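You operate a simulated robot arm through the tools that you are given. There is no shell and no other tool. Be economical: measure what you need, move in short steps, check, and stop when the job is done.

The job below is to be done with a simulated robot arm. You get a single attempt, and the scene is never put back.

TASK
Gauge the paint on both leaves, then brush black over the thinner patch.
Fine: gauge and brush go back. Set down upright: blue film gauge, round brush. A coat counts when it lies all over at full strength: go over it till it gets no stronger.

The check looks at the end state, three seconds after you hand in, the way a careful person would. Anything else that was tipped, shoved, dropped, spilled or broken makes it a failure.

THE ROBOT
A 6-joint arm with a two-finger parallel gripper, fixed in place. Base frame: the origin is at the foot of the arm, x ahead of it, y to its left, z up. Readings come in mm, rad, newtons and seconds.
Its first joint turns from -1.152 to 1.152 rad. Payload 2.7 kg.
The TCP is the grasp point between the finger pads, 23 mm short of the fingertips. In the tool frame z runs along the fingers and y along their closing line. Largest opening 94 mm; finger width 38, thickness 10; the body of the gripper, 54 by 96 mm, starts 39 mm behind the TCP.
Orientation is that of the tool frame in the base frame, as [roll, pitch, yaw] about the fixed x, y, z axes, in that order (R = Rz(yaw) Ry(pitch) Rx(roll)). With the fingers straight down and closing along the base's y, the tool's x points along the base's -x, its y along +y and its z along -z.

THE INTERFACE
- The arm moves only by the tool arm_command. Its argument "deltas" is a list of rows, each a list of 7 numbers: the shift along the tool's x, y, z in cm, then the turn, a rotation vector about the tool's x, y, z in rad, then the finger opening in cm, from 0 to 9.4. In form: [[x, y, z, ax, ay, az, jaw], ...]. A call has 1 to 10 rows; each row shifts and turns the commanded pose from where the row before left it, along the tool's axes as they then stand. Rows are played at 5 a second. More than 50 mm and 0.15 rad between two rows, or a gripper value outside its range, and nothing of the call is played. Where a pose cannot be reached the arm comes as near as it can. A force on the tool above 50 N (or 10 N above the force at the start of the call, whichever is more), or a blocked arm, ends the call early, and 0.2 s more pass. The fingers move at their own pace (about 45 mm/s each) and stop on an object; they squeeze with about 29 N. The grip force told is the motor's: it shows also when the fingers shut on nothing. Time passes only in rows, and 0.2 s behind the last, so rows that do not move let the fingers close. The reply holds the time, the measured pose of the TCP, the force on the tool along the base axes, the opening and the grip force, in the units named above and with some noise, with the torque about the TCP (base axes, N m) and any sound that the robot's microphone picked up, and new pictures: "views" is both (left out), scene, wrist or none.
- Cameras (640 x 400 px; columns grow to the right, rows downward): "scene" is fixed at [67.6, -423.7, 1416.8]; the picture's right is [0.84, -0.54, 0.00], its down [-0.25, -0.39, -0.89] and it looks along [0.48, 0.74, -0.47] (base axes); focal length 260 px, centre (320, 200). "wrist" rides on the gripper at [87, 16, -74] in the tool frame; the picture's right is [-0.18, 0.98, 0.00], its down [-0.58, -0.11, -0.81] and it looks along [-0.79, -0.15, 0.59] (tool axes); focal length 243 px, centre (320, 200). There is no depth. A picture from a camera that has moved, and an enlarged one, comes with that camera's place and axes in the base frame and with its lens.
- close_up(camera, box): a new picture of the part [left, top, right, bottom] of that camera's present view, enlarged. The clock stands still meanwhile.
- finish_job(): hands the job in; it is judged then, once.

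Go step by step. Nothing tells you positions but the pictures and the camera data: compare them with the known pose of the tool, close in by small moves and look again before you grip or let go. The budget is 120 turns and 200 pictures, counting those below and the enlarged ones. Unless the task says otherwise, let go and move clear before handing in.

The tools are called after "Call:" as name(argument=value, ...) on one line, values as JSON. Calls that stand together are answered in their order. arm_command: Moves the arm, as the interface text tells. Its arguments: {"type":"object","properties":{"deltas":{"type":"array","items":{"type":"array","items":{"type":"number"}}},"views":{"type":"string","enum":["both","scene","wrist","none"]}},"required":["deltas"]} The other tools are called the same way: close_up (camera, box) takes an enlarged picture of a part of a camera's view; finish_job () hands the job in.

At the start:

```text
clock: 0.0
tcp_pos: [350.5, -77.4, 1296.9]
tool_rot: [3.141, 0.001, 3.141]
ft_force: [0.3, -0.3, -0.2]
ft_torque: [0.01, 0.08, 0.0]
gripper_width: 93.9
finger_force: 0.1
```

scene: 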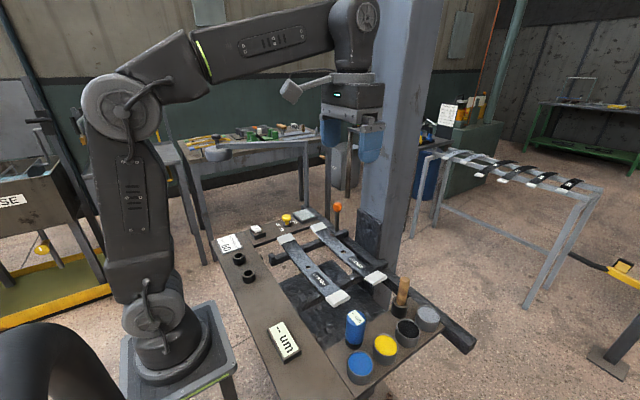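
wrist: 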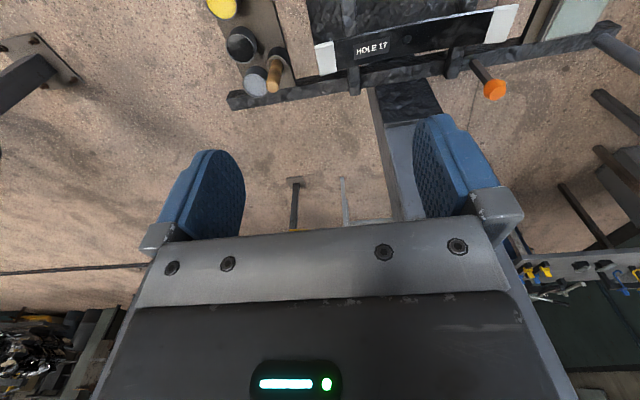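

I see a bench with two leaf springs, paint pots, a brush in a holder, a blue gauge and a display block reading "-- um". First I'll enlarge the work area.

Call:
close_up(camera="scene", box=[210, 190, 370, 290])

Call:
close_up(camera="scene", box=[320, 260, 480, 360])

Call:
close_up(camera="scene", box=[210, 280, 370, 380])

```text
4.00 times, centred on (290, 240) of scene
camera zoom: at [67.6, -423.7, 1416.8], right [0.84, -0.54, 0.0], down [-0.25, -0.39, -0.89], along [0.48, 0.74, -0.47], focal length 1038 px, centre (440, 40)
```

zoom: 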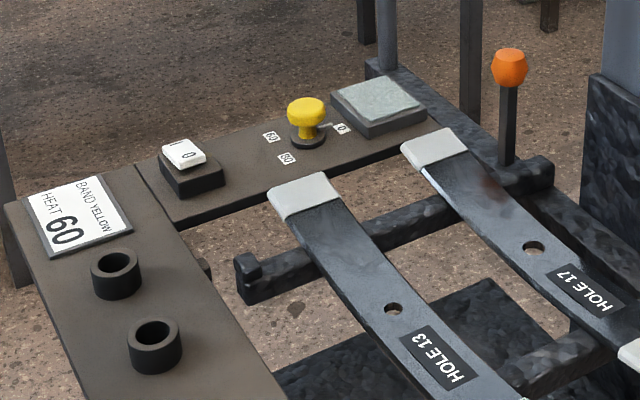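

```text
4.00 times, centred on (400, 310) of scene
camera zoom: at [67.6, -423.7, 1416.8], right [0.84, -0.54, 0.0], down [-0.25, -0.39, -0.89], along [0.48, 0.74, -0.47], focal length 1038 px, centre (0, -240)
```

zoom: 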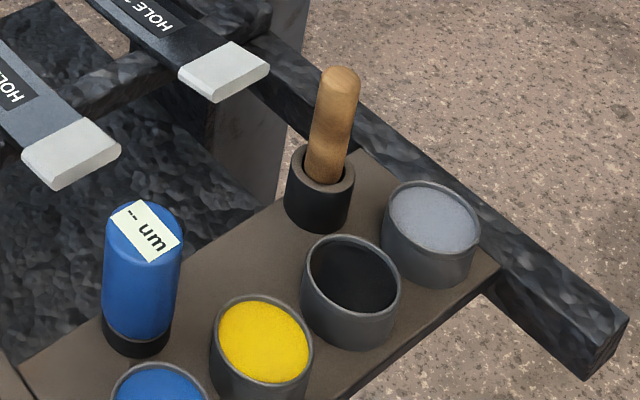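

```text
4.00 times, centred on (290, 330) of scene
camera zoom: at [67.6, -423.7, 1416.8], right [0.84, -0.54, 0.0], down [-0.25, -0.39, -0.89], along [0.48, 0.74, -0.47], focal length 1038 px, centre (440, -320)
```

zoom: 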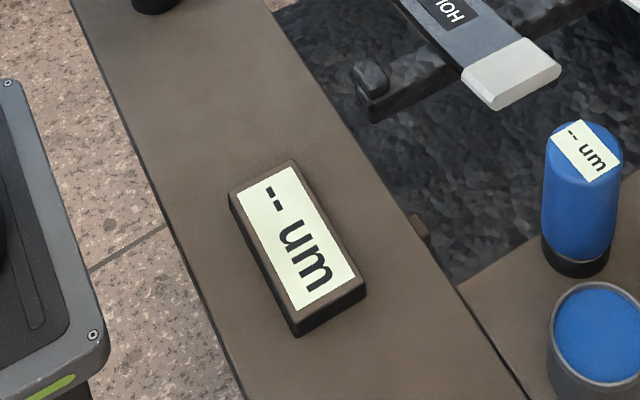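

The leaves lie along y at x≈341 (HOLE 13) and x≈464 (HOLE 17). The gauge is near (312,-177) and the brush near (446,-178). I'll move back and lower to see the leaves with the wrist camera.

Call:
arm_command(deltas=[[2, 2.74, 2.94, 0, 0, 0, 9.4], [2, 2.74, 2.94, 0, 0, 0, 9.4], [2, 2.74, 2.94, 0, 0, 0, 9.4], [2, 2.74, 2.94, 0, 0, 0, 9.4], [2, 2.74, 2.94, 0, 0, 0, 9.4]])

```text
clock: 1.2
tcp_pos: [246.6, 61.9, 1152.2]
tool_rot: [3.141, 0.001, 3.141]
ft_force: [0.0, 0.0, -0.3]
ft_torque: [0.02, 0.01, 0.01]
gripper_width: 94.0
finger_force: 0.2
camera wrist: at [159.8, 77.1, 1226.9], right [0.18, 0.98, 0.0], down [0.58, -0.11, 0.81], along [0.79, -0.15, -0.59], focal length 243 px, centre (320, 200)
```

scene: 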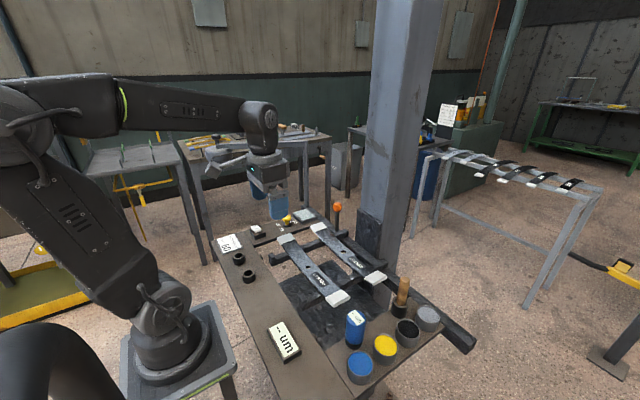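
wrist: 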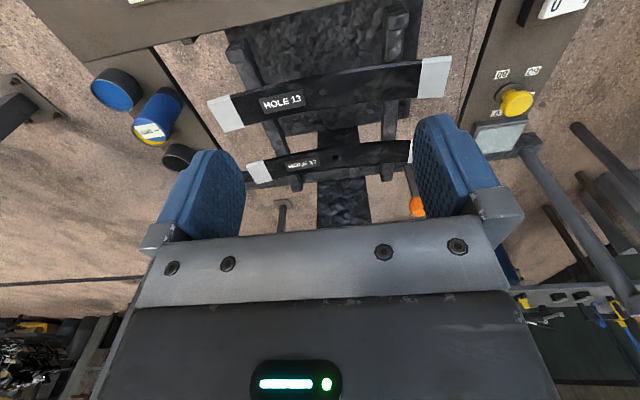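

Call:
close_up(camera="wrist", box=[200, 40, 460, 200])

Call:
close_up(camera="scene", box=[260, 210, 400, 310])

```text
2.46 times, centred on (330, 120) of wrist
camera zoom: at [159.8, 77.1, 1226.9], right [0.18, 0.98, 0.0], down [0.58, -0.11, 0.81], along [0.79, -0.15, -0.59], focal length 597 px, centre (295, 397)
```

zoom: 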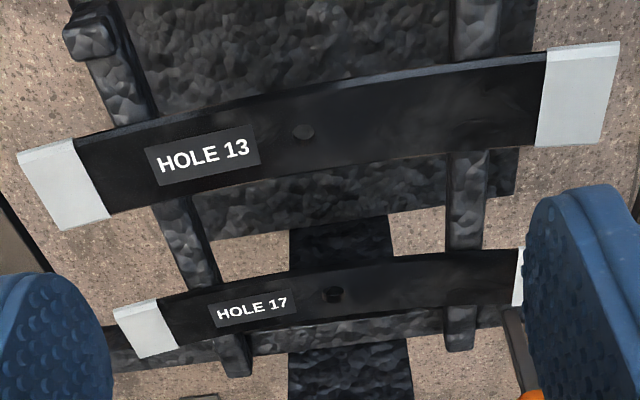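

```text
4.00 times, centred on (330, 260) of scene
camera zoom: at [67.6, -423.7, 1416.8], right [0.84, -0.54, 0.0], down [-0.25, -0.39, -0.89], along [0.48, 0.74, -0.47], focal length 1038 px, centre (280, -40)
```

zoom: 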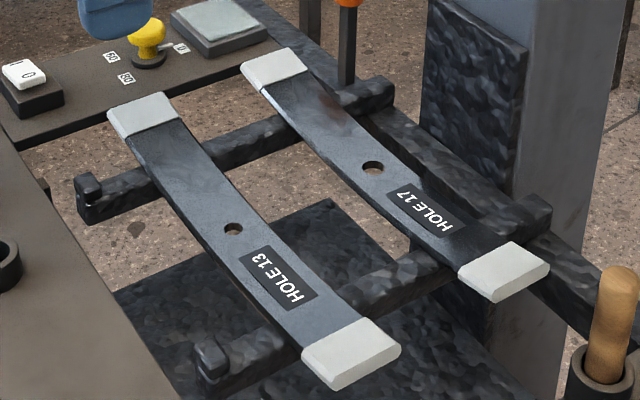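

The paint patch isn't obvious yet, so I'll look closer at the far half of leaf 13.

Call:
arm_command(deltas=[[-2, 2.1, 3.3, 0, 0, 0, 9.4], [-2, 2.1, 3.3, 0, 0, 0, 9.4], [-2, 2.1, 3.3, 0, 0, 0, 9.4]], views="wrist")

```text
clock: 2.0
tcp_pos: [309.0, 122.3, 1046.9]
tool_rot: [3.141, 0.002, -3.141]
ft_force: [0.1, 0.2, 0.4]
ft_torque: [-0.01, -0.01, -0.01]
gripper_width: 94.2
finger_force: 0.2
camera wrist: at [222.5, 138.5, 1121.5], right [0.18, 0.98, 0.0], down [0.58, -0.11, 0.81], along [0.79, -0.15, -0.59], focal length 243 px, centre (320, 200)
```

wrist: 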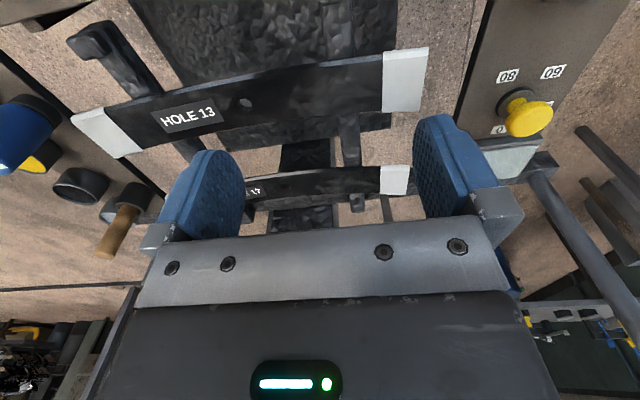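

Call:
close_up(camera="wrist", box=[230, 40, 430, 165])

Call:
close_up(camera="wrist", box=[60, 40, 260, 165])

Call:
close_up(camera="scene", box=[275, 220, 325, 251])

Call:
close_up(camera="scene", box=[315, 215, 365, 246])

```text
3.20 times, centred on (330, 102) of wrist
camera zoom: at [222.5, 138.5, 1121.5], right [0.18, 0.98, 0.0], down [0.58, -0.11, 0.81], along [0.79, -0.15, -0.59], focal length 776 px, centre (288, 512)
```

zoom: 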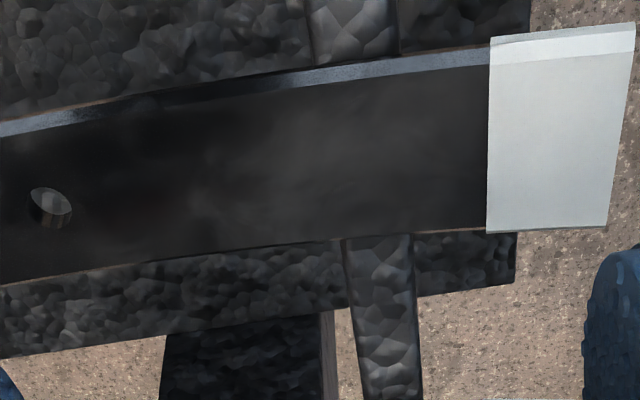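

```text
3.20 times, centred on (160, 102) of wrist
camera zoom: at [222.5, 138.5, 1121.5], right [0.18, 0.98, 0.0], down [0.58, -0.11, 0.81], along [0.79, -0.15, -0.59], focal length 776 px, centre (832, 512)
```

zoom: 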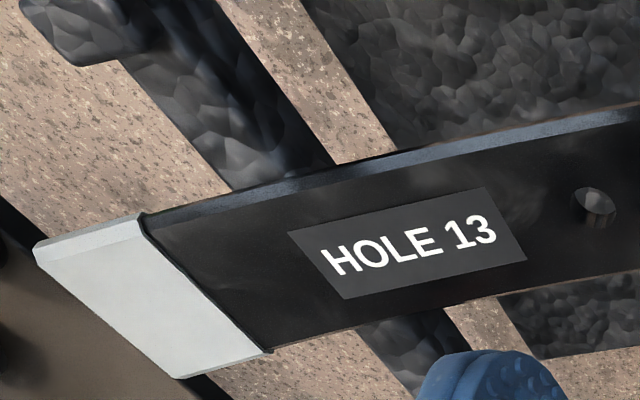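

```text
12.80 times, centred on (300, 236) of scene
camera zoom: at [67.6, -423.7, 1416.8], right [0.84, -0.54, 0.0], down [-0.25, -0.39, -0.89], along [0.48, 0.74, -0.47], focal length 3322 px, centre (576, -254)
```

zoom: 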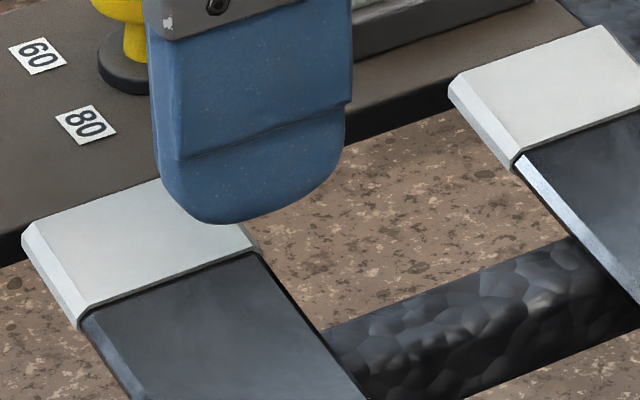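

```text
12.80 times, centred on (340, 230) of scene
camera zoom: at [67.6, -423.7, 1416.8], right [0.84, -0.54, 0.0], down [-0.25, -0.39, -0.89], along [0.48, 0.74, -0.47], focal length 3322 px, centre (64, -190)
```

zoom: 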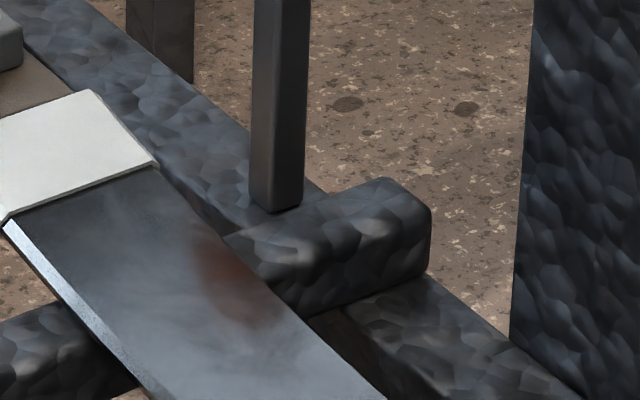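

No clear marked patch beyond the hazy dark paint between the hole and the far masked end. The gauge will tell. Next I'll go over the gauge with the fingers turned to close along x, clear of the cans.

Call:
arm_command(deltas=[[0, -4.9, -0.55, 0, 0, 0, 9.4], [0, -4.9, -0.55, 0, 0, 0, 9.4], [0, -4.9, -0.55, 0, 0, 0, 9.4], [0, -4.9, -0.55, 0, 0, 0, 9.4], [0, -4.9, -0.55, 0, 0, 0, 9.4], [0, -4.9, -0.55, 0, 0, 0, 9.4]], views="none")

Call:
arm_command(deltas=[[0, 0, 0, 0, 0, 0.149, 7], [0, 0, 0, 0, 0, 0.149, 7], [0, 0, 0, 0, 0, 0.149, 7], [0, 0, 0, 0, 0, 0.149, 7], [0, 0, 0, 0, 0, 0.149, 7], [0, 0, 0, 0, 0, 0.149, 7], [0, 0, 0, 0, 0, 0.149, 7], [0, 0, 0, 0, 0, 0.149, 7], [0, 0, 0, 0, 0, 0.149, 7], [0, 0, 0, 0, 0, 0.149, 7]], views="none")

Call:
arm_command(deltas=[[0, 0, 0, 0, 0, 0.08, 7]])

```text
clock: 3.4
tcp_pos: [307.1, -172.4, 1082.4]
tool_rot: [3.14, 0.0, -3.139]
ft_force: [0.3, 1.0, -1.0]
ft_torque: [0.03, 0.0, -0.03]
gripper_width: 94.1
finger_force: 0.1
```

```text
clock: 5.6
tcp_pos: [310.5, -171.2, 1083.9]
tool_rot: [-3.141, -0.001, 1.649]
ft_force: [0.3, 0.7, 0.3]
ft_torque: [0.03, 0.0, 0.01]
gripper_width: 70.0
finger_force: 0.0
```

```text
clock: 6.0
tcp_pos: [309.7, -169.2, 1084.9]
tool_rot: [3.141, -0.001, 1.572]
ft_force: [0.7, -0.1, -0.1]
ft_torque: [0.05, 0.02, -0.02]
gripper_width: 69.9
finger_force: 0.1
camera wrist: at [326.3, -84.7, 1158.7], right [0.98, -0.18, 0.0], down [-0.11, -0.58, 0.81], along [-0.15, -0.79, -0.59], focal length 243 px, centre (320, 200)
```

scene: 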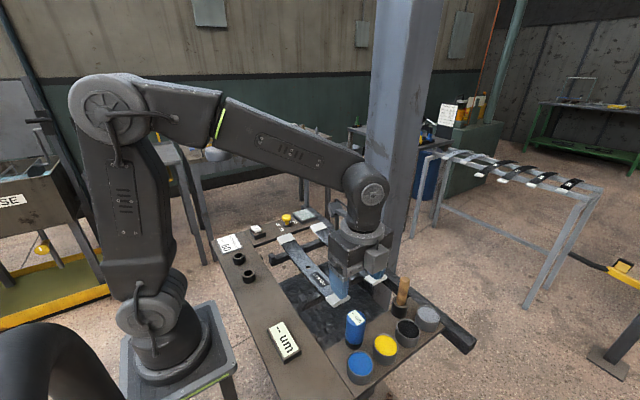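
wrist: 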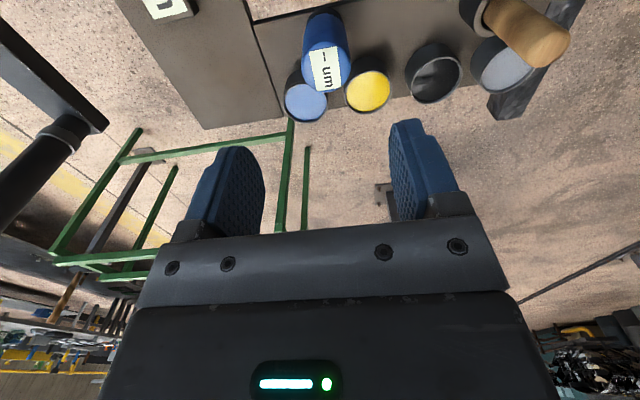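

Now I'll locate the gauge accurately from this view.

Call:
close_up(camera="wrist", box=[270, 0, 430, 100])

Call:
close_up(camera="wrist", box=[430, 0, 590, 100])

```text
4.00 times, centred on (350, 50) of wrist
camera zoom: at [326.3, -84.7, 1158.7], right [0.98, -0.18, 0.0], down [-0.11, -0.58, 0.81], along [-0.15, -0.79, -0.59], focal length 970 px, centre (200, 800)
```

zoom: 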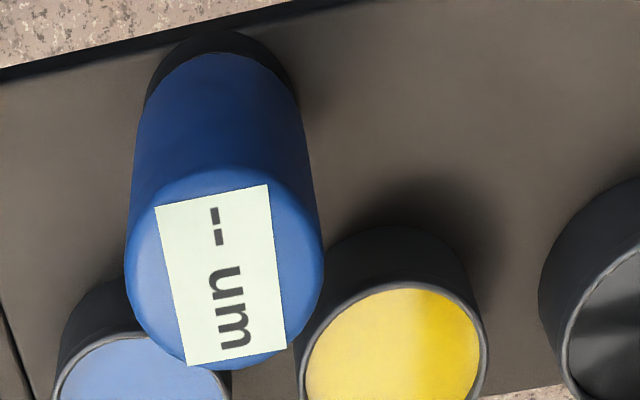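

```text
4.00 times, centred on (510, 50) of wrist
camera zoom: at [326.3, -84.7, 1158.7], right [0.98, -0.18, 0.0], down [-0.11, -0.58, 0.81], along [-0.15, -0.79, -0.59], focal length 970 px, centre (-440, 800)
```

zoom: 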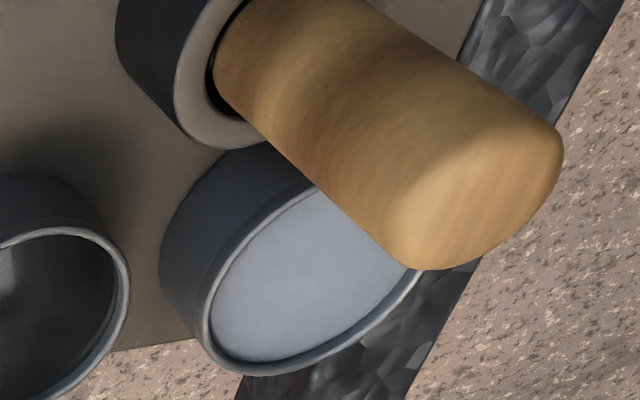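

Call:
arm_command(deltas=[[-0.2, 0.25, 4, 0, 0, 0, 7], [-0.2, 0.25, 4, 0, 0, 0, 7], [0, 0, 0, 0, 0, 0, 7]])

Call:
close_up(camera="scene", box=[300, 270, 420, 345])

```text
clock: 6.8
tcp_pos: [316.7, -172.0, 1005.8]
tool_rot: [3.14, 0.001, 1.571]
ft_force: [0.8, 0.7, -0.8]
ft_torque: [-0.01, -0.04, 0.01]
gripper_width: 70.2
finger_force: 0.0
camera wrist: at [332.3, -87.0, 1080.5], right [0.98, -0.18, 0.0], down [-0.11, -0.58, 0.81], along [-0.15, -0.79, -0.59], focal length 243 px, centre (320, 200)
```

scene: 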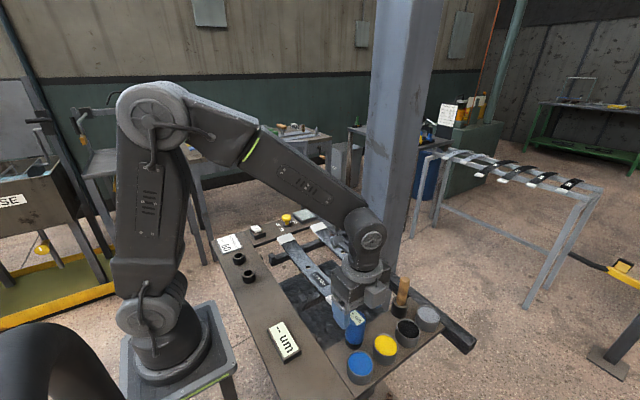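
wrist: 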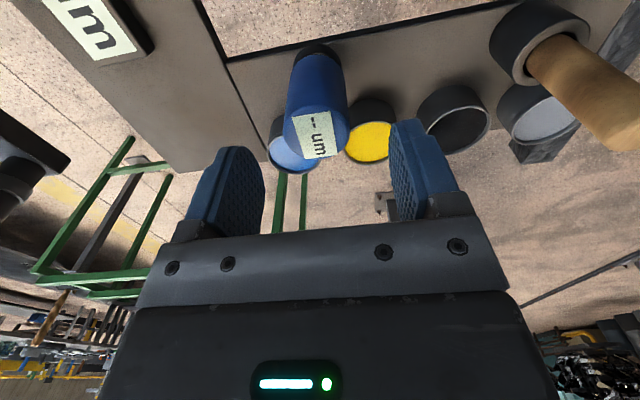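

```text
5.33 times, centred on (360, 308) of scene
camera zoom: at [67.6, -423.7, 1416.8], right [0.84, -0.54, 0.0], down [-0.25, -0.39, -0.89], along [0.48, 0.74, -0.47], focal length 1384 px, centre (107, -373)
```

zoom: 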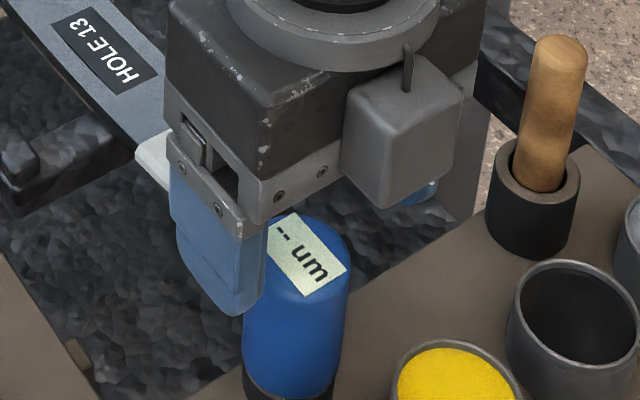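

Aligned. I'll go down and grip the gauge.

Call:
arm_command(deltas=[[-0.1, -0.1, 3, 0, 0, 0, 7], [0, -0.1, 2.7, 0, 0, 0, 7], [0, 0, 0, 0, 0, 0, 7], [0, 0, 0, 0, 0, 0, 3.4], [0, 0, 0, 0, 0, 0, 3.4], [0, 0, 0, 0, 0, 0, 3.4], [0, 0, 0, 0, 0, 0, 3.4]])

```text
clock: 8.4
tcp_pos: [314.9, -175.4, 947.2]
tool_rot: [3.141, 0.001, 1.572]
ft_force: [0.0, -0.1, 0.8]
ft_torque: [-0.03, 0.0, 0.01]
gripper_width: 36.9
finger_force: 28.6
camera wrist: at [329.8, -89.6, 1020.8], right [0.98, -0.18, 0.0], down [-0.11, -0.58, 0.81], along [-0.15, -0.79, -0.59], focal length 243 px, centre (320, 200)
```

scene: 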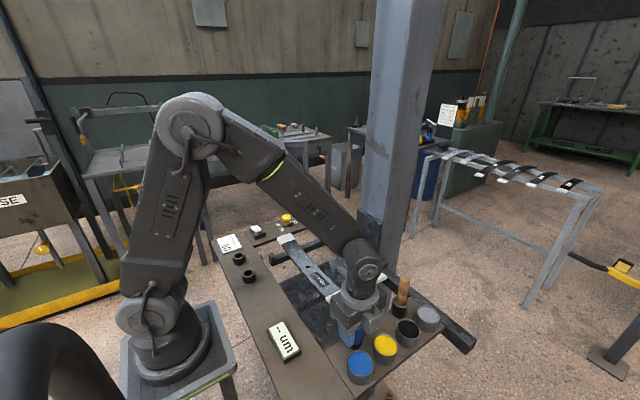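
wrist: 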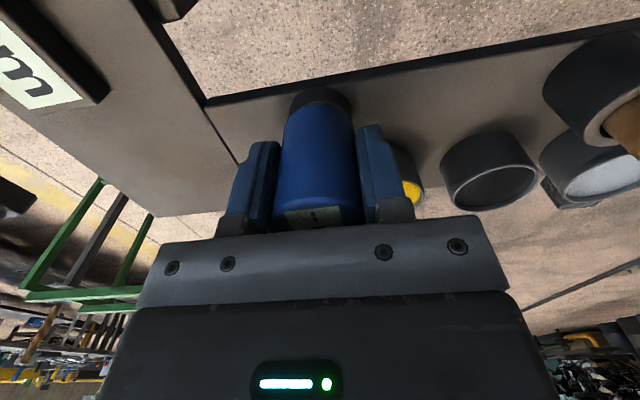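

Gauge held. Its foot is about 49 mm below the TCP. I'll lift it and carry it over the patch on leaf 13 (about (336,112)).

Call:
arm_command(deltas=[[0, 0, -3, 0, 0, 0, 3.4], [0, 0, -3.5, 0, 0, 0, 3.4], [0, 0, -3, 0, 0, 0, 3.4], [4.8, 0.35, 0, 0, 0, 0, 3.4], [4.8, 0.35, 0, 0, 0, 0, 3.4], [4.8, 0.35, 0, 0, 0, 0, 3.4], [4.8, 0.35, 0, 0, 0, 0, 3.4], [4.8, 0.35, 0, 0, 0, 0, 3.4], [4.8, 0.35, 0, 0, 0, 0, 3.4], [0, 0, 0, 0, 0, 0, 3.4]])

```text
clock: 10.6
tcp_pos: [332.6, 115.6, 1043.6]
tool_rot: [3.14, -0.001, 1.569]
ft_force: [-0.2, 0.0, -1.7]
ft_torque: [-0.01, 0.03, 0.02]
gripper_width: 36.5
finger_force: 29.0
camera wrist: at [349.0, 199.5, 1117.6], right [0.98, -0.18, 0.0], down [-0.11, -0.58, 0.81], along [-0.15, -0.79, -0.59], focal length 243 px, centre (320, 200)
```

scene: 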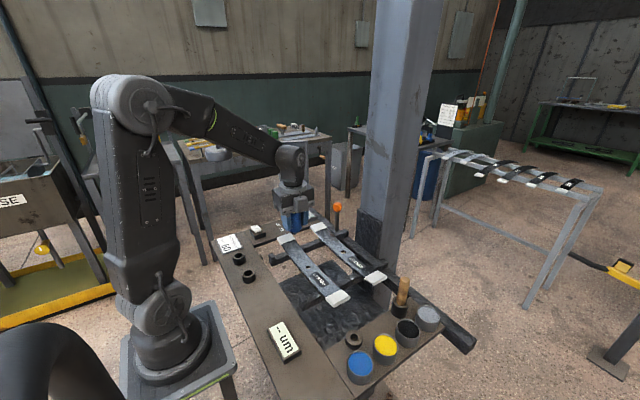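
wrist: 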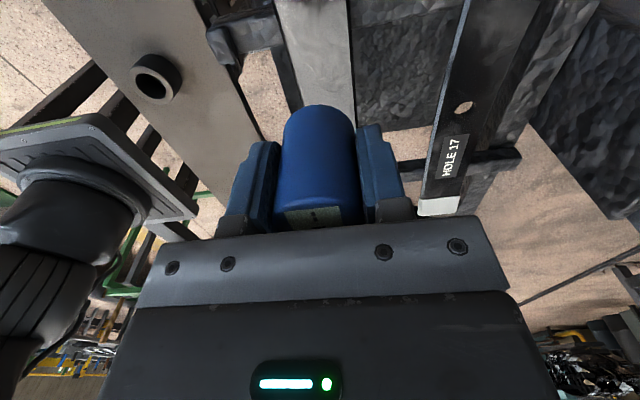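

The gauge came out of a black ring that stays on the bench, so it has to go back into that. I'll look at both.

Call:
close_up(camera="scene", box=[310, 300, 430, 375])

Call:
close_up(camera="scene", box=[260, 195, 356, 255])

Call:
close_up(camera="wrist", box=[240, 0, 560, 200])

```text
5.33 times, centred on (370, 338) of scene
camera zoom: at [67.6, -423.6, 1416.8], right [0.84, -0.54, 0.0], down [-0.25, -0.39, -0.89], along [0.48, 0.74, -0.47], focal length 1384 px, centre (53, -533)
```

zoom: 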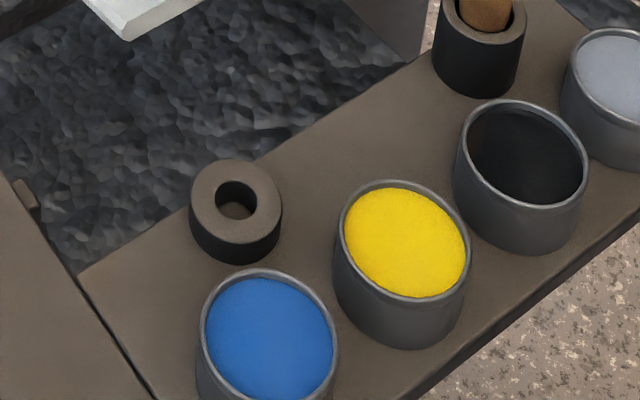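

```text
6.67 times, centred on (308, 225) of scene
camera zoom: at [67.6, -423.6, 1416.8], right [0.84, -0.54, 0.0], down [-0.25, -0.39, -0.89], along [0.48, 0.74, -0.47], focal length 1730 px, centre (400, 33)
```

zoom: 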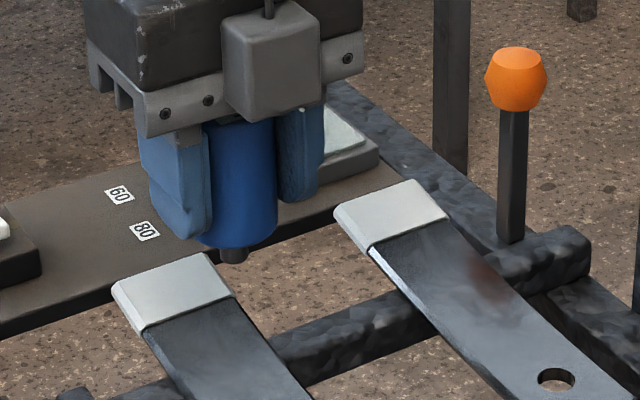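

```text
2.00 times, centred on (400, 100) of wrist
camera zoom: at [349.0, 199.5, 1117.6], right [0.98, -0.18, 0.0], down [-0.11, -0.58, 0.81], along [-0.15, -0.79, -0.59], focal length 485 px, centre (160, 400)
```

zoom: 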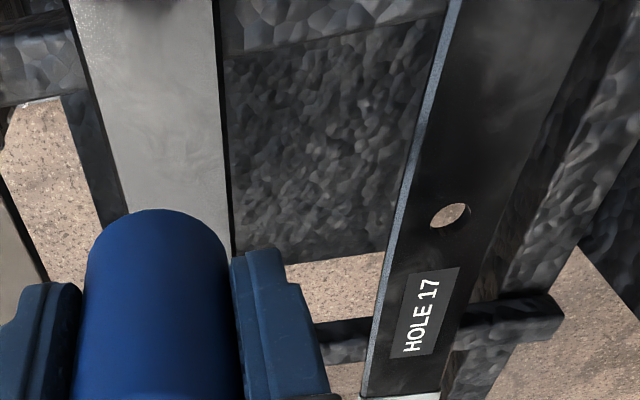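

The gauge has a probe nose that sits in the ring's socket. Now I'll lower it gently onto leaf 13.

Call:
arm_command(deltas=[[0, 0.4, 3, 0, 0, 0, 3.4], [0, 0, 2.7, 0, 0, 0, 3.4], [0, 0, 0, 0, 0, 0, 3.4]])

Call:
close_up(camera="scene", box=[260, 205, 356, 265])

```text
clock: 11.4
tcp_pos: [337.1, 113.9, 986.3]
tool_rot: [-3.141, -0.001, 1.572]
ft_force: [0.1, -0.3, -1.5]
ft_torque: [0.02, 0.0, 0.0]
gripper_width: 36.9
finger_force: 29.6
camera wrist: at [352.5, 199.2, 1060.5], right [0.98, -0.18, 0.0], down [-0.11, -0.58, 0.81], along [-0.15, -0.79, -0.59], focal length 243 px, centre (320, 200)
```

scene: 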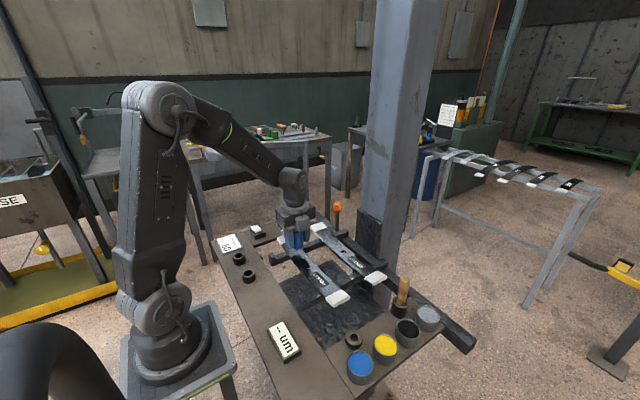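
wrist: 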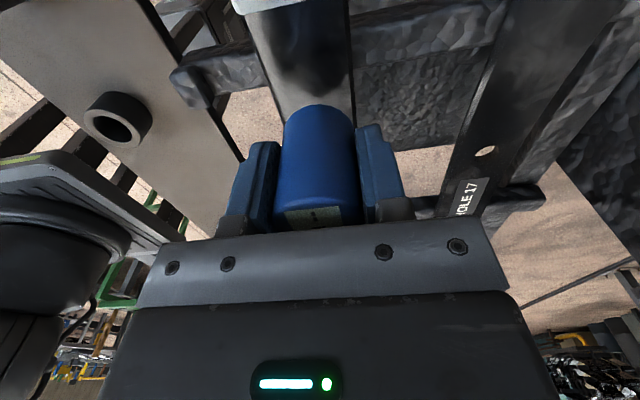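

```text
6.67 times, centred on (308, 235) of scene
camera zoom: at [67.6, -423.7, 1416.8], right [0.84, -0.54, 0.0], down [-0.25, -0.39, -0.89], along [0.48, 0.74, -0.47], focal length 1730 px, centre (400, -33)
```

zoom: 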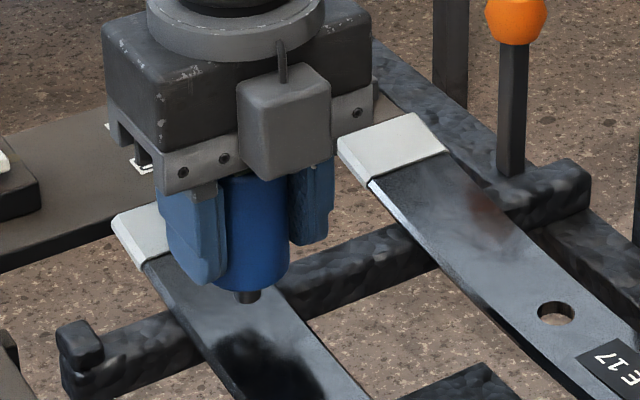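

Call:
arm_command(deltas=[[0, 0, 0.5, 0, 0, 0, 3.4], [0, 0, 0.5, 0, 0, 0, 3.4], [0, 0, 0.3, 0, 0, 0, 3.4], [0, 0, 0, 0, 0, 0, 3.4]], views="scene")

Call:
close_up(camera="scene", box=[250, 210, 362, 280])

```text
clock: 12.4
tcp_pos: [336.9, 113.1, 972.9]
tool_rot: [3.136, -0.002, 1.573]
ft_force: [-4.2, -0.4, 26.0]
ft_torque: [0.23, 0.19, 0.0]
gripper_width: 36.8
finger_force: 29.4
```

scene: 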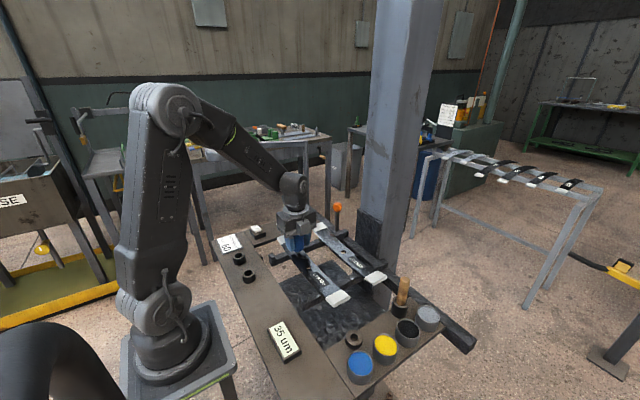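

```text
5.71 times, centred on (306, 245) of scene
camera zoom: at [67.2, -423.8, 1416.8], right [0.84, -0.54, 0.0], down [-0.25, -0.39, -0.89], along [0.48, 0.74, -0.47], focal length 1483 px, centre (400, -57)
```

zoom: 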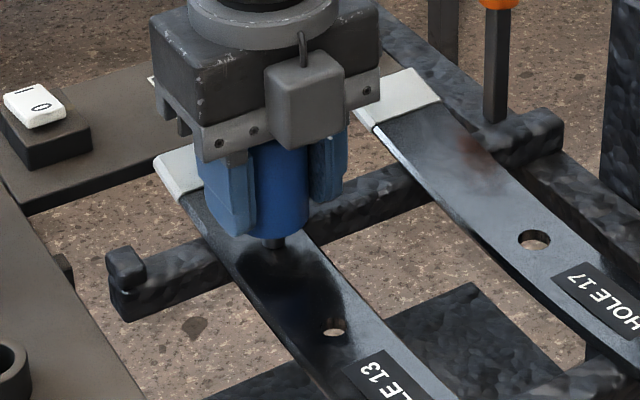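

Call:
close_up(camera="scene", box=[260, 315, 308, 365])

Call:
arm_command(deltas=[[0, 0, -0.5, 0, 0, 0, 3.4], [0, 0, -1.5, 0, 0, 0, 3.4], [0, 0, 0, 0, 0, 0, 3.4]])

Call:
close_up(camera="scene", box=[250, 315, 308, 365])

```text
8.00 times, centred on (284, 340) of scene
camera zoom: at [67.2, -423.8, 1416.8], right [0.84, -0.54, 0.0], down [-0.25, -0.39, -0.89], along [0.48, 0.74, -0.47], focal length 2076 px, centre (608, -920)
```

zoom: 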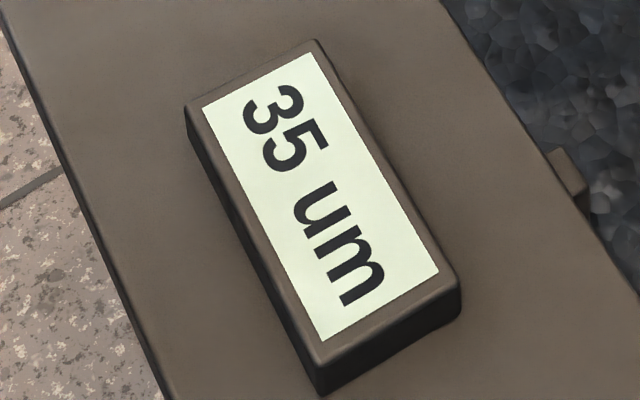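

```text
clock: 13.2
tcp_pos: [337.6, 110.2, 993.3]
tool_rot: [3.14, 0.0, 1.57]
ft_force: [-0.8, -0.3, -2.4]
ft_torque: [-0.03, -0.03, 0.02]
gripper_width: 36.6
finger_force: 29.2
camera wrist: at [353.4, 196.1, 1066.5], right [0.98, -0.18, 0.0], down [-0.11, -0.58, 0.81], along [-0.15, -0.79, -0.59], focal length 243 px, centre (320, 200)
```

scene: 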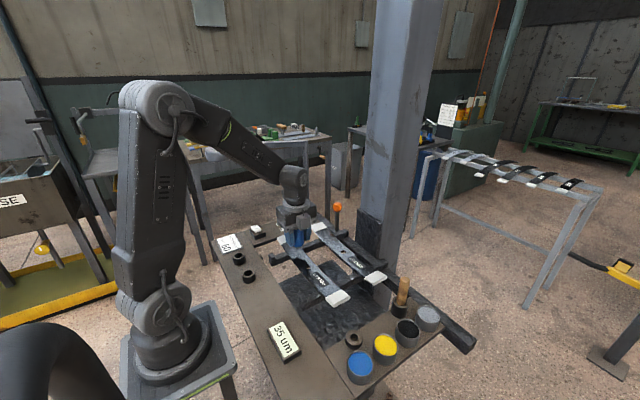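
wrist: 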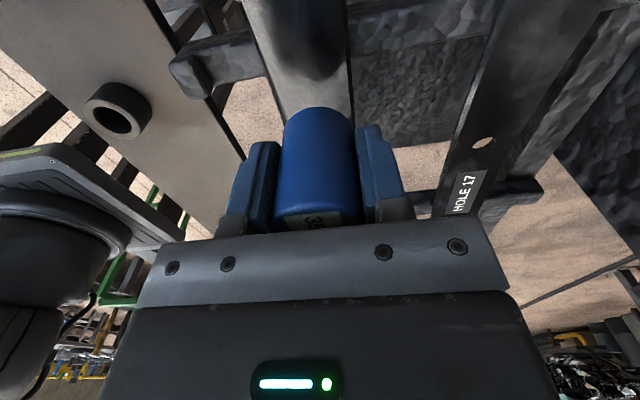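

```text
8.00 times, centred on (279, 340) of scene
camera zoom: at [67.6, -423.7, 1416.8], right [0.84, -0.54, 0.0], down [-0.25, -0.39, -0.89], along [0.48, 0.74, -0.47], focal length 2076 px, centre (648, -920)
```

zoom: 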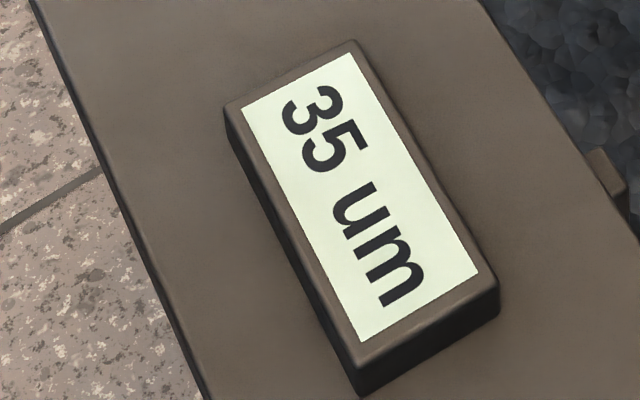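

Leaf 13 reads 35 um. Next is leaf 17. I'll turn the gripper 45° first so that the camera stays away from the orange lever.

Call:
arm_command(deltas=[[0, 0, -1, 0, 0, -0.131, 3.4], [0, 0, 0, 0, 0, -0.131, 3.4], [0, 0, 0, 0, 0, -0.131, 3.4], [0, 0, 0, 0, 0, -0.131, 3.4], [0, 0, 0, 0, 0, -0.131, 3.4], [0, 0, 0, 0, 0, -0.131, 3.4], [-2.97, 2.97, 0, 0, 0, 0, 3.4], [-2.97, 2.97, 0, 0, 0, 0, 3.4], [-2.97, 2.97, 0, 0, 0, 0, 3.4], [0, 0, 0, 0, 0, 0, 3.4]])

Call:
close_up(camera="scene", box=[270, 185, 398, 265])

```text
clock: 15.4
tcp_pos: [464.0, 111.6, 1002.2]
tool_rot: [-3.141, 0.0, 2.359]
ft_force: [-0.6, -0.5, -1.6]
ft_torque: [-0.03, 0.02, 0.02]
gripper_width: 36.8
finger_force: 29.1
camera wrist: at [412.9, 183.3, 1075.8], right [0.82, 0.57, 0.0], down [0.33, -0.49, 0.81], along [0.46, -0.66, -0.59], focal length 243 px, centre (320, 200)
```

scene: 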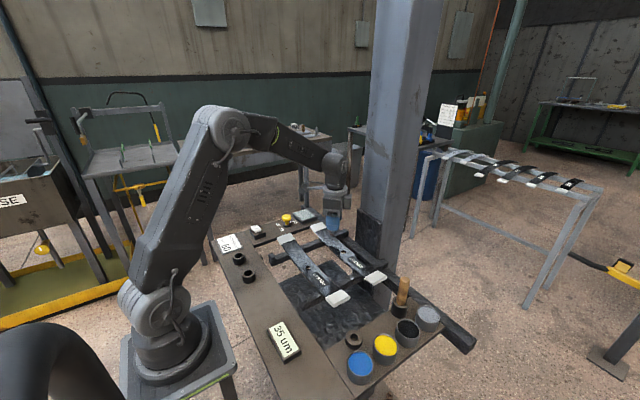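
wrist: 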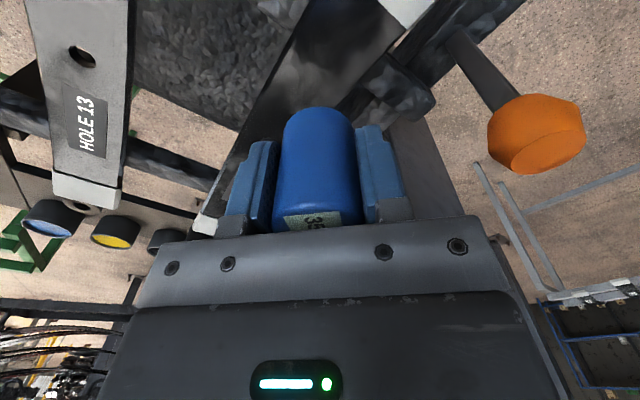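

```text
5.00 times, centred on (334, 225) of scene
camera zoom: at [67.6, -423.7, 1416.8], right [0.84, -0.54, 0.0], down [-0.25, -0.39, -0.89], along [0.48, 0.74, -0.47], focal length 1297 px, centre (250, 75)
```

zoom: 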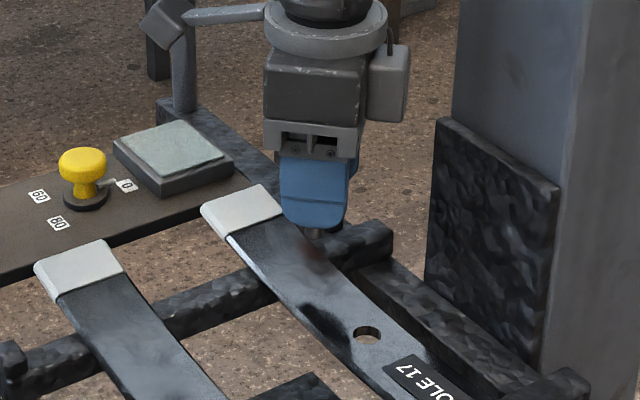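

The leaf 17 centreline is nearer x≈456, so I'll shift slightly and press down.

Call:
arm_command(deltas=[[0.5, -0.5, 1, 0, 0, 0, 3.4], [0, 0, 0.8, 0, 0, 0, 3.4], [0, 0, 0.5, 0, 0, 0, 3.4], [0, 0, 0.4, 0, 0, 0, 3.4], [0, 0, 0.2, 0, 0, 0, 3.4], [0, 0, 0, 0, 0, 0, 3.4]], views="none")

Call:
close_up(camera="scene", box=[250, 315, 308, 365])

Call:
close_up(camera="scene", box=[270, 185, 398, 265])

```text
clock: 16.8
tcp_pos: [458.1, 111.8, 973.2]
tool_rot: [-3.141, 0.0, 2.358]
ft_force: [-0.5, -0.7, -1.1]
ft_torque: [-0.02, 0.03, 0.01]
gripper_width: 36.7
finger_force: 28.8
```

```text
8.00 times, centred on (279, 340) of scene
camera zoom: at [67.6, -423.7, 1416.8], right [0.84, -0.54, 0.0], down [-0.25, -0.39, -0.89], along [0.48, 0.74, -0.47], focal length 2076 px, centre (648, -920)
```

zoom: 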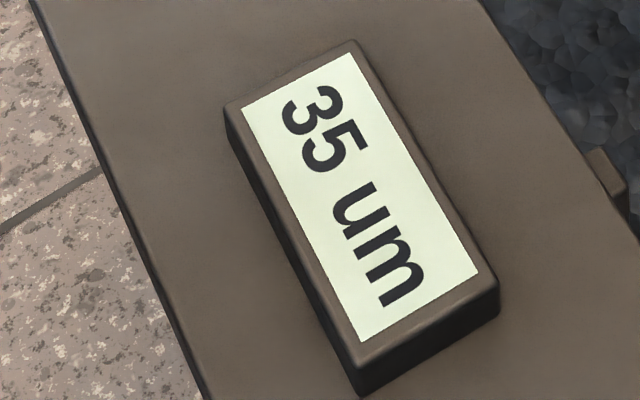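

```text
5.00 times, centred on (334, 225) of scene
camera zoom: at [67.6, -423.7, 1416.8], right [0.84, -0.54, 0.0], down [-0.25, -0.39, -0.89], along [0.48, 0.74, -0.47], focal length 1297 px, centre (250, 75)
```

zoom: 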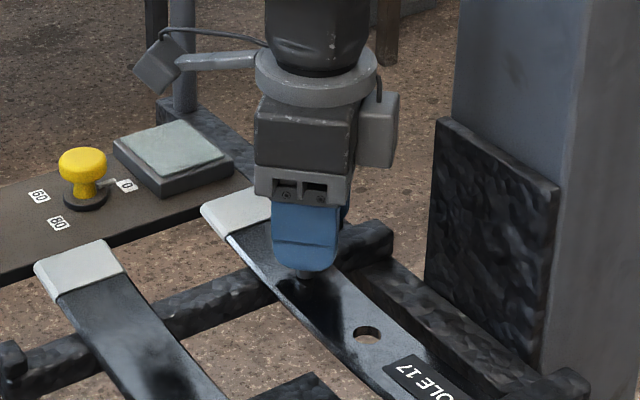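

No contact yet; I'll go on down in small steps.

Call:
arm_command(deltas=[[0, 0, 0.15, 0, 0, 0, 3.4], [0, 0, 0.15, 0, 0, 0, 3.4], [0, 0, 0, 0, 0, 0, 3.4]], views="none")

Call:
close_up(camera="scene", box=[250, 315, 308, 365])

```text
clock: 17.6
tcp_pos: [457.2, 111.6, 972.2]
tool_rot: [3.137, 0.003, 2.358]
ft_force: [-7.6, -5.4, 26.8]
ft_torque: [-0.01, 0.4, 0.12]
gripper_width: 37.0
finger_force: 28.5
```

```text
8.00 times, centred on (279, 340) of scene
camera zoom: at [67.0, -423.9, 1416.8], right [0.84, -0.54, 0.0], down [-0.25, -0.39, -0.89], along [0.48, 0.74, -0.47], focal length 2076 px, centre (648, -920)
```

zoom: 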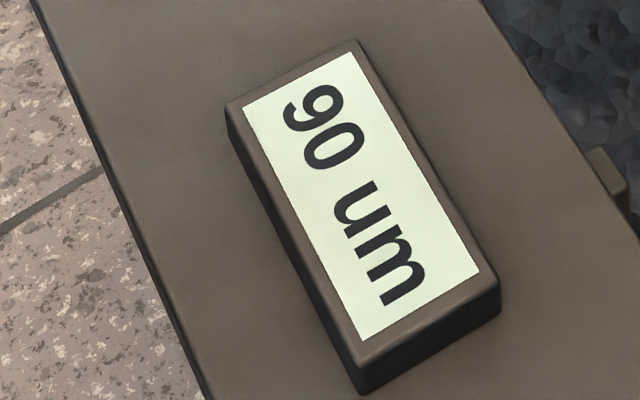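

Leaf 17 reads 90 um, so leaf 13 (35 um) is the thinner. To learn how far the patch reaches, I'll probe the pale end band of leaf 13.

Call:
arm_command(deltas=[[0, 0, -1, 0, 0, 0, 3.4], [0, 0, -1.8, 0, 0, 0, 3.4], [4.67, -0.99, 0, 0, 0, 0, 3.4], [4.67, -0.99, 0, 0, 0, 0, 3.4], [4.67, -0.99, 0, 0, 0, 0, 3.4], [0, 0, 1.3, 0, 0, 0, 3.4], [0, 0, 0, 0, 0, 0, 3.4]])

Call:
close_up(camera="scene", box=[235, 185, 363, 265])

```text
clock: 19.2
tcp_pos: [336.1, 190.2, 987.2]
tool_rot: [-3.14, 0.001, 2.356]
ft_force: [-0.2, 0.1, -1.6]
ft_torque: [0.02, 0.05, 0.0]
gripper_width: 36.8
finger_force: 28.9
camera wrist: at [285.4, 261.8, 1060.5], right [0.82, 0.57, 0.0], down [0.33, -0.49, 0.81], along [0.46, -0.66, -0.59], focal length 243 px, centre (320, 200)
```

scene: 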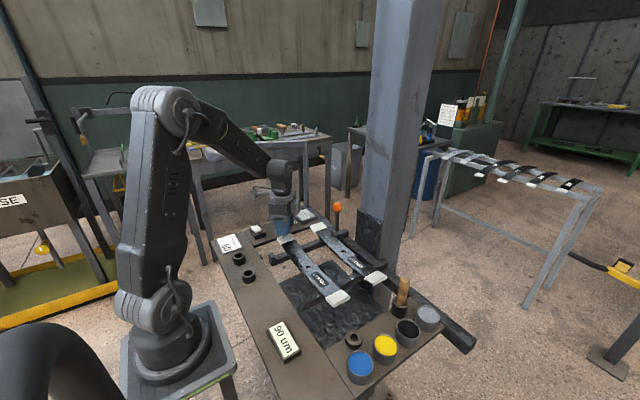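
wrist: 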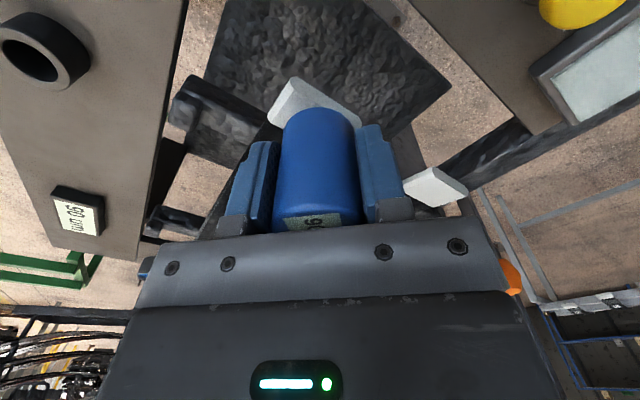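

```text
5.00 times, centred on (299, 225) of scene
camera zoom: at [67.6, -423.7, 1416.8], right [0.84, -0.54, 0.0], down [-0.25, -0.39, -0.89], along [0.48, 0.74, -0.47], focal length 1297 px, centre (425, 75)
```

zoom: 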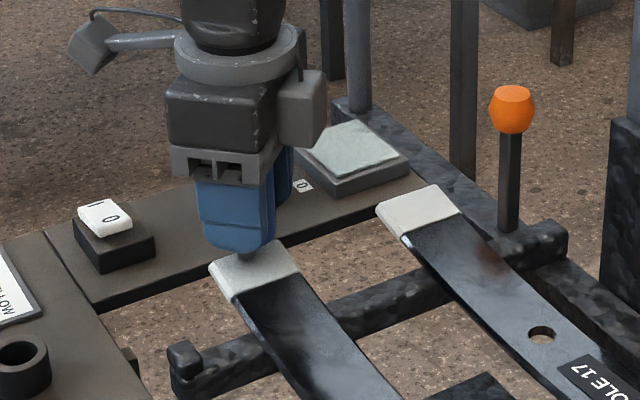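

Call:
arm_command(deltas=[[-0.4, -0.4, 0.6, 0, 0, 0, 3.4], [0, 0, 0.3, 0, 0, 0, 3.4], [0, 0, 0.2, 0, 0, 0, 3.4], [0, 0, 0.15, 0, 0, 0, 3.4], [0, 0, 0, 0, 0, 0, 3.4]], views="none")

Call:
close_up(camera="scene", box=[250, 315, 308, 365])

```text
clock: 20.4
tcp_pos: [336.6, 183.1, 973.4]
tool_rot: [3.139, 0.002, 2.358]
ft_force: [1.4, 4.6, 11.4]
ft_torque: [0.27, -0.03, -0.01]
gripper_width: 36.7
finger_force: 28.8
```

```text
8.00 times, centred on (279, 340) of scene
camera zoom: at [67.5, -423.6, 1416.8], right [0.84, -0.54, 0.0], down [-0.25, -0.39, -0.89], along [0.48, 0.74, -0.47], focal length 2076 px, centre (648, -920)
```

zoom: 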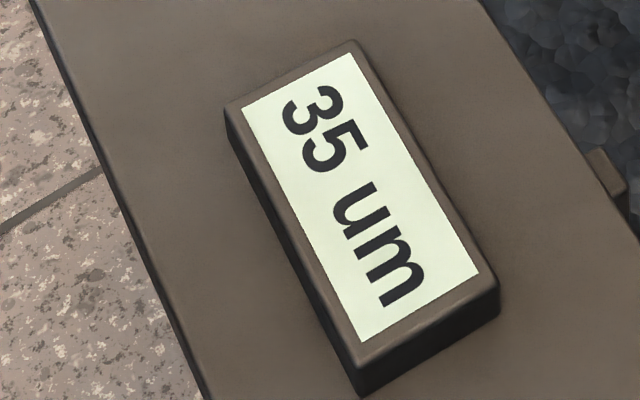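

It reads 35 here too. I'll check the near pale end of leaf 13 on the way back.

Call:
arm_command(deltas=[[0, 0, -1, 0, 0, 0, 3.4], [0, 0, -1.8, 0, 0, 0, 3.4], [-3.12, -3.12, 0, 0, 0, 0, 3.4], [-3.12, -3.12, 0, 0, 0, 0, 3.4], [-3.12, -3.12, 0, 0, 0, 0, 3.4], [-3.12, -3.12, 0, 0, 0, 0, 3.4], [-3.12, -3.12, 0, 0, 0, 0, 3.4], [-3.12, -3.12, 0, 0, 0, 0, 3.4], [0, 0, 1, 0, 0, 0, 3.4], [0, 0, 0, 0, 0, 0, 3.4]])

Call:
close_up(camera="scene", box=[275, 235, 403, 315])

Call:
close_up(camera="scene", box=[275, 215, 371, 275])

```text
clock: 22.6
tcp_pos: [337.3, -80.4, 993.7]
tool_rot: [-3.14, 0.002, 2.359]
ft_force: [-1.1, 0.8, -1.4]
ft_torque: [0.04, 0.0, 0.0]
gripper_width: 36.7
finger_force: 28.8
camera wrist: at [285.9, -9.5, 1068.4], right [0.82, 0.57, 0.0], down [0.33, -0.49, 0.81], along [0.46, -0.66, -0.59], focal length 243 px, centre (320, 200)
```

scene: 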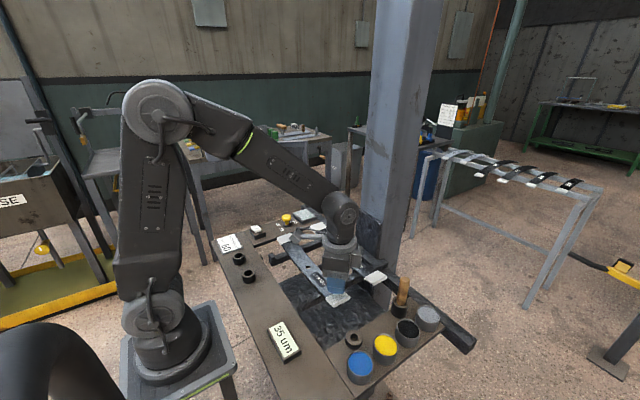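
wrist: 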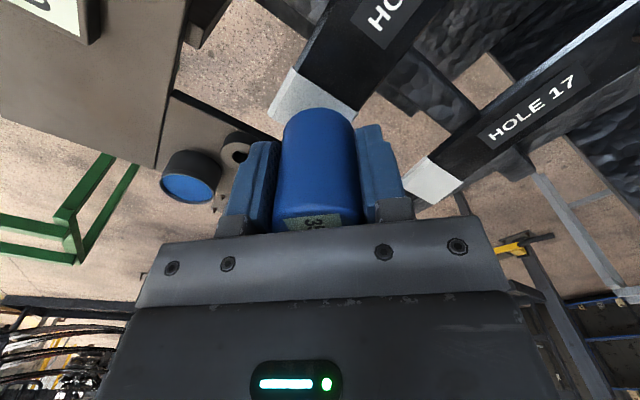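

```text
5.00 times, centred on (339, 275) of scene
camera zoom: at [67.6, -423.7, 1416.8], right [0.84, -0.54, 0.0], down [-0.25, -0.39, -0.89], along [0.48, 0.74, -0.47], focal length 1297 px, centre (225, -175)
```

zoom: 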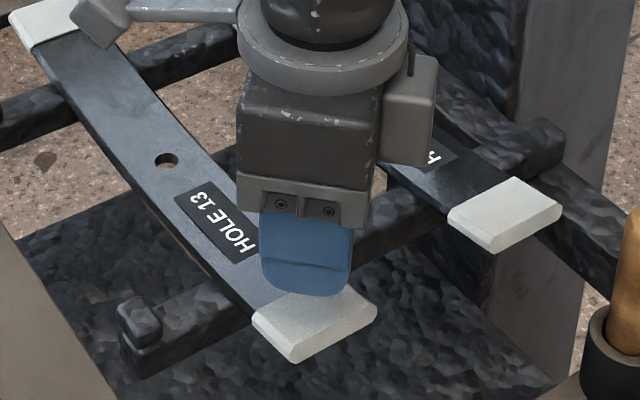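

```text
6.67 times, centred on (323, 245) of scene
camera zoom: at [67.6, -423.7, 1416.8], right [0.84, -0.54, 0.0], down [-0.25, -0.39, -0.89], along [0.48, 0.74, -0.47], focal length 1730 px, centre (300, -100)
```

zoom: 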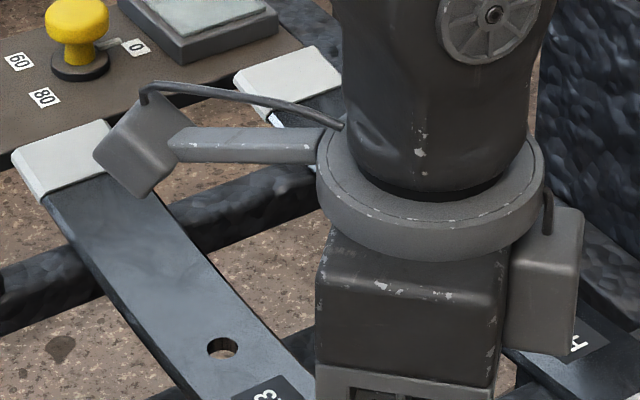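

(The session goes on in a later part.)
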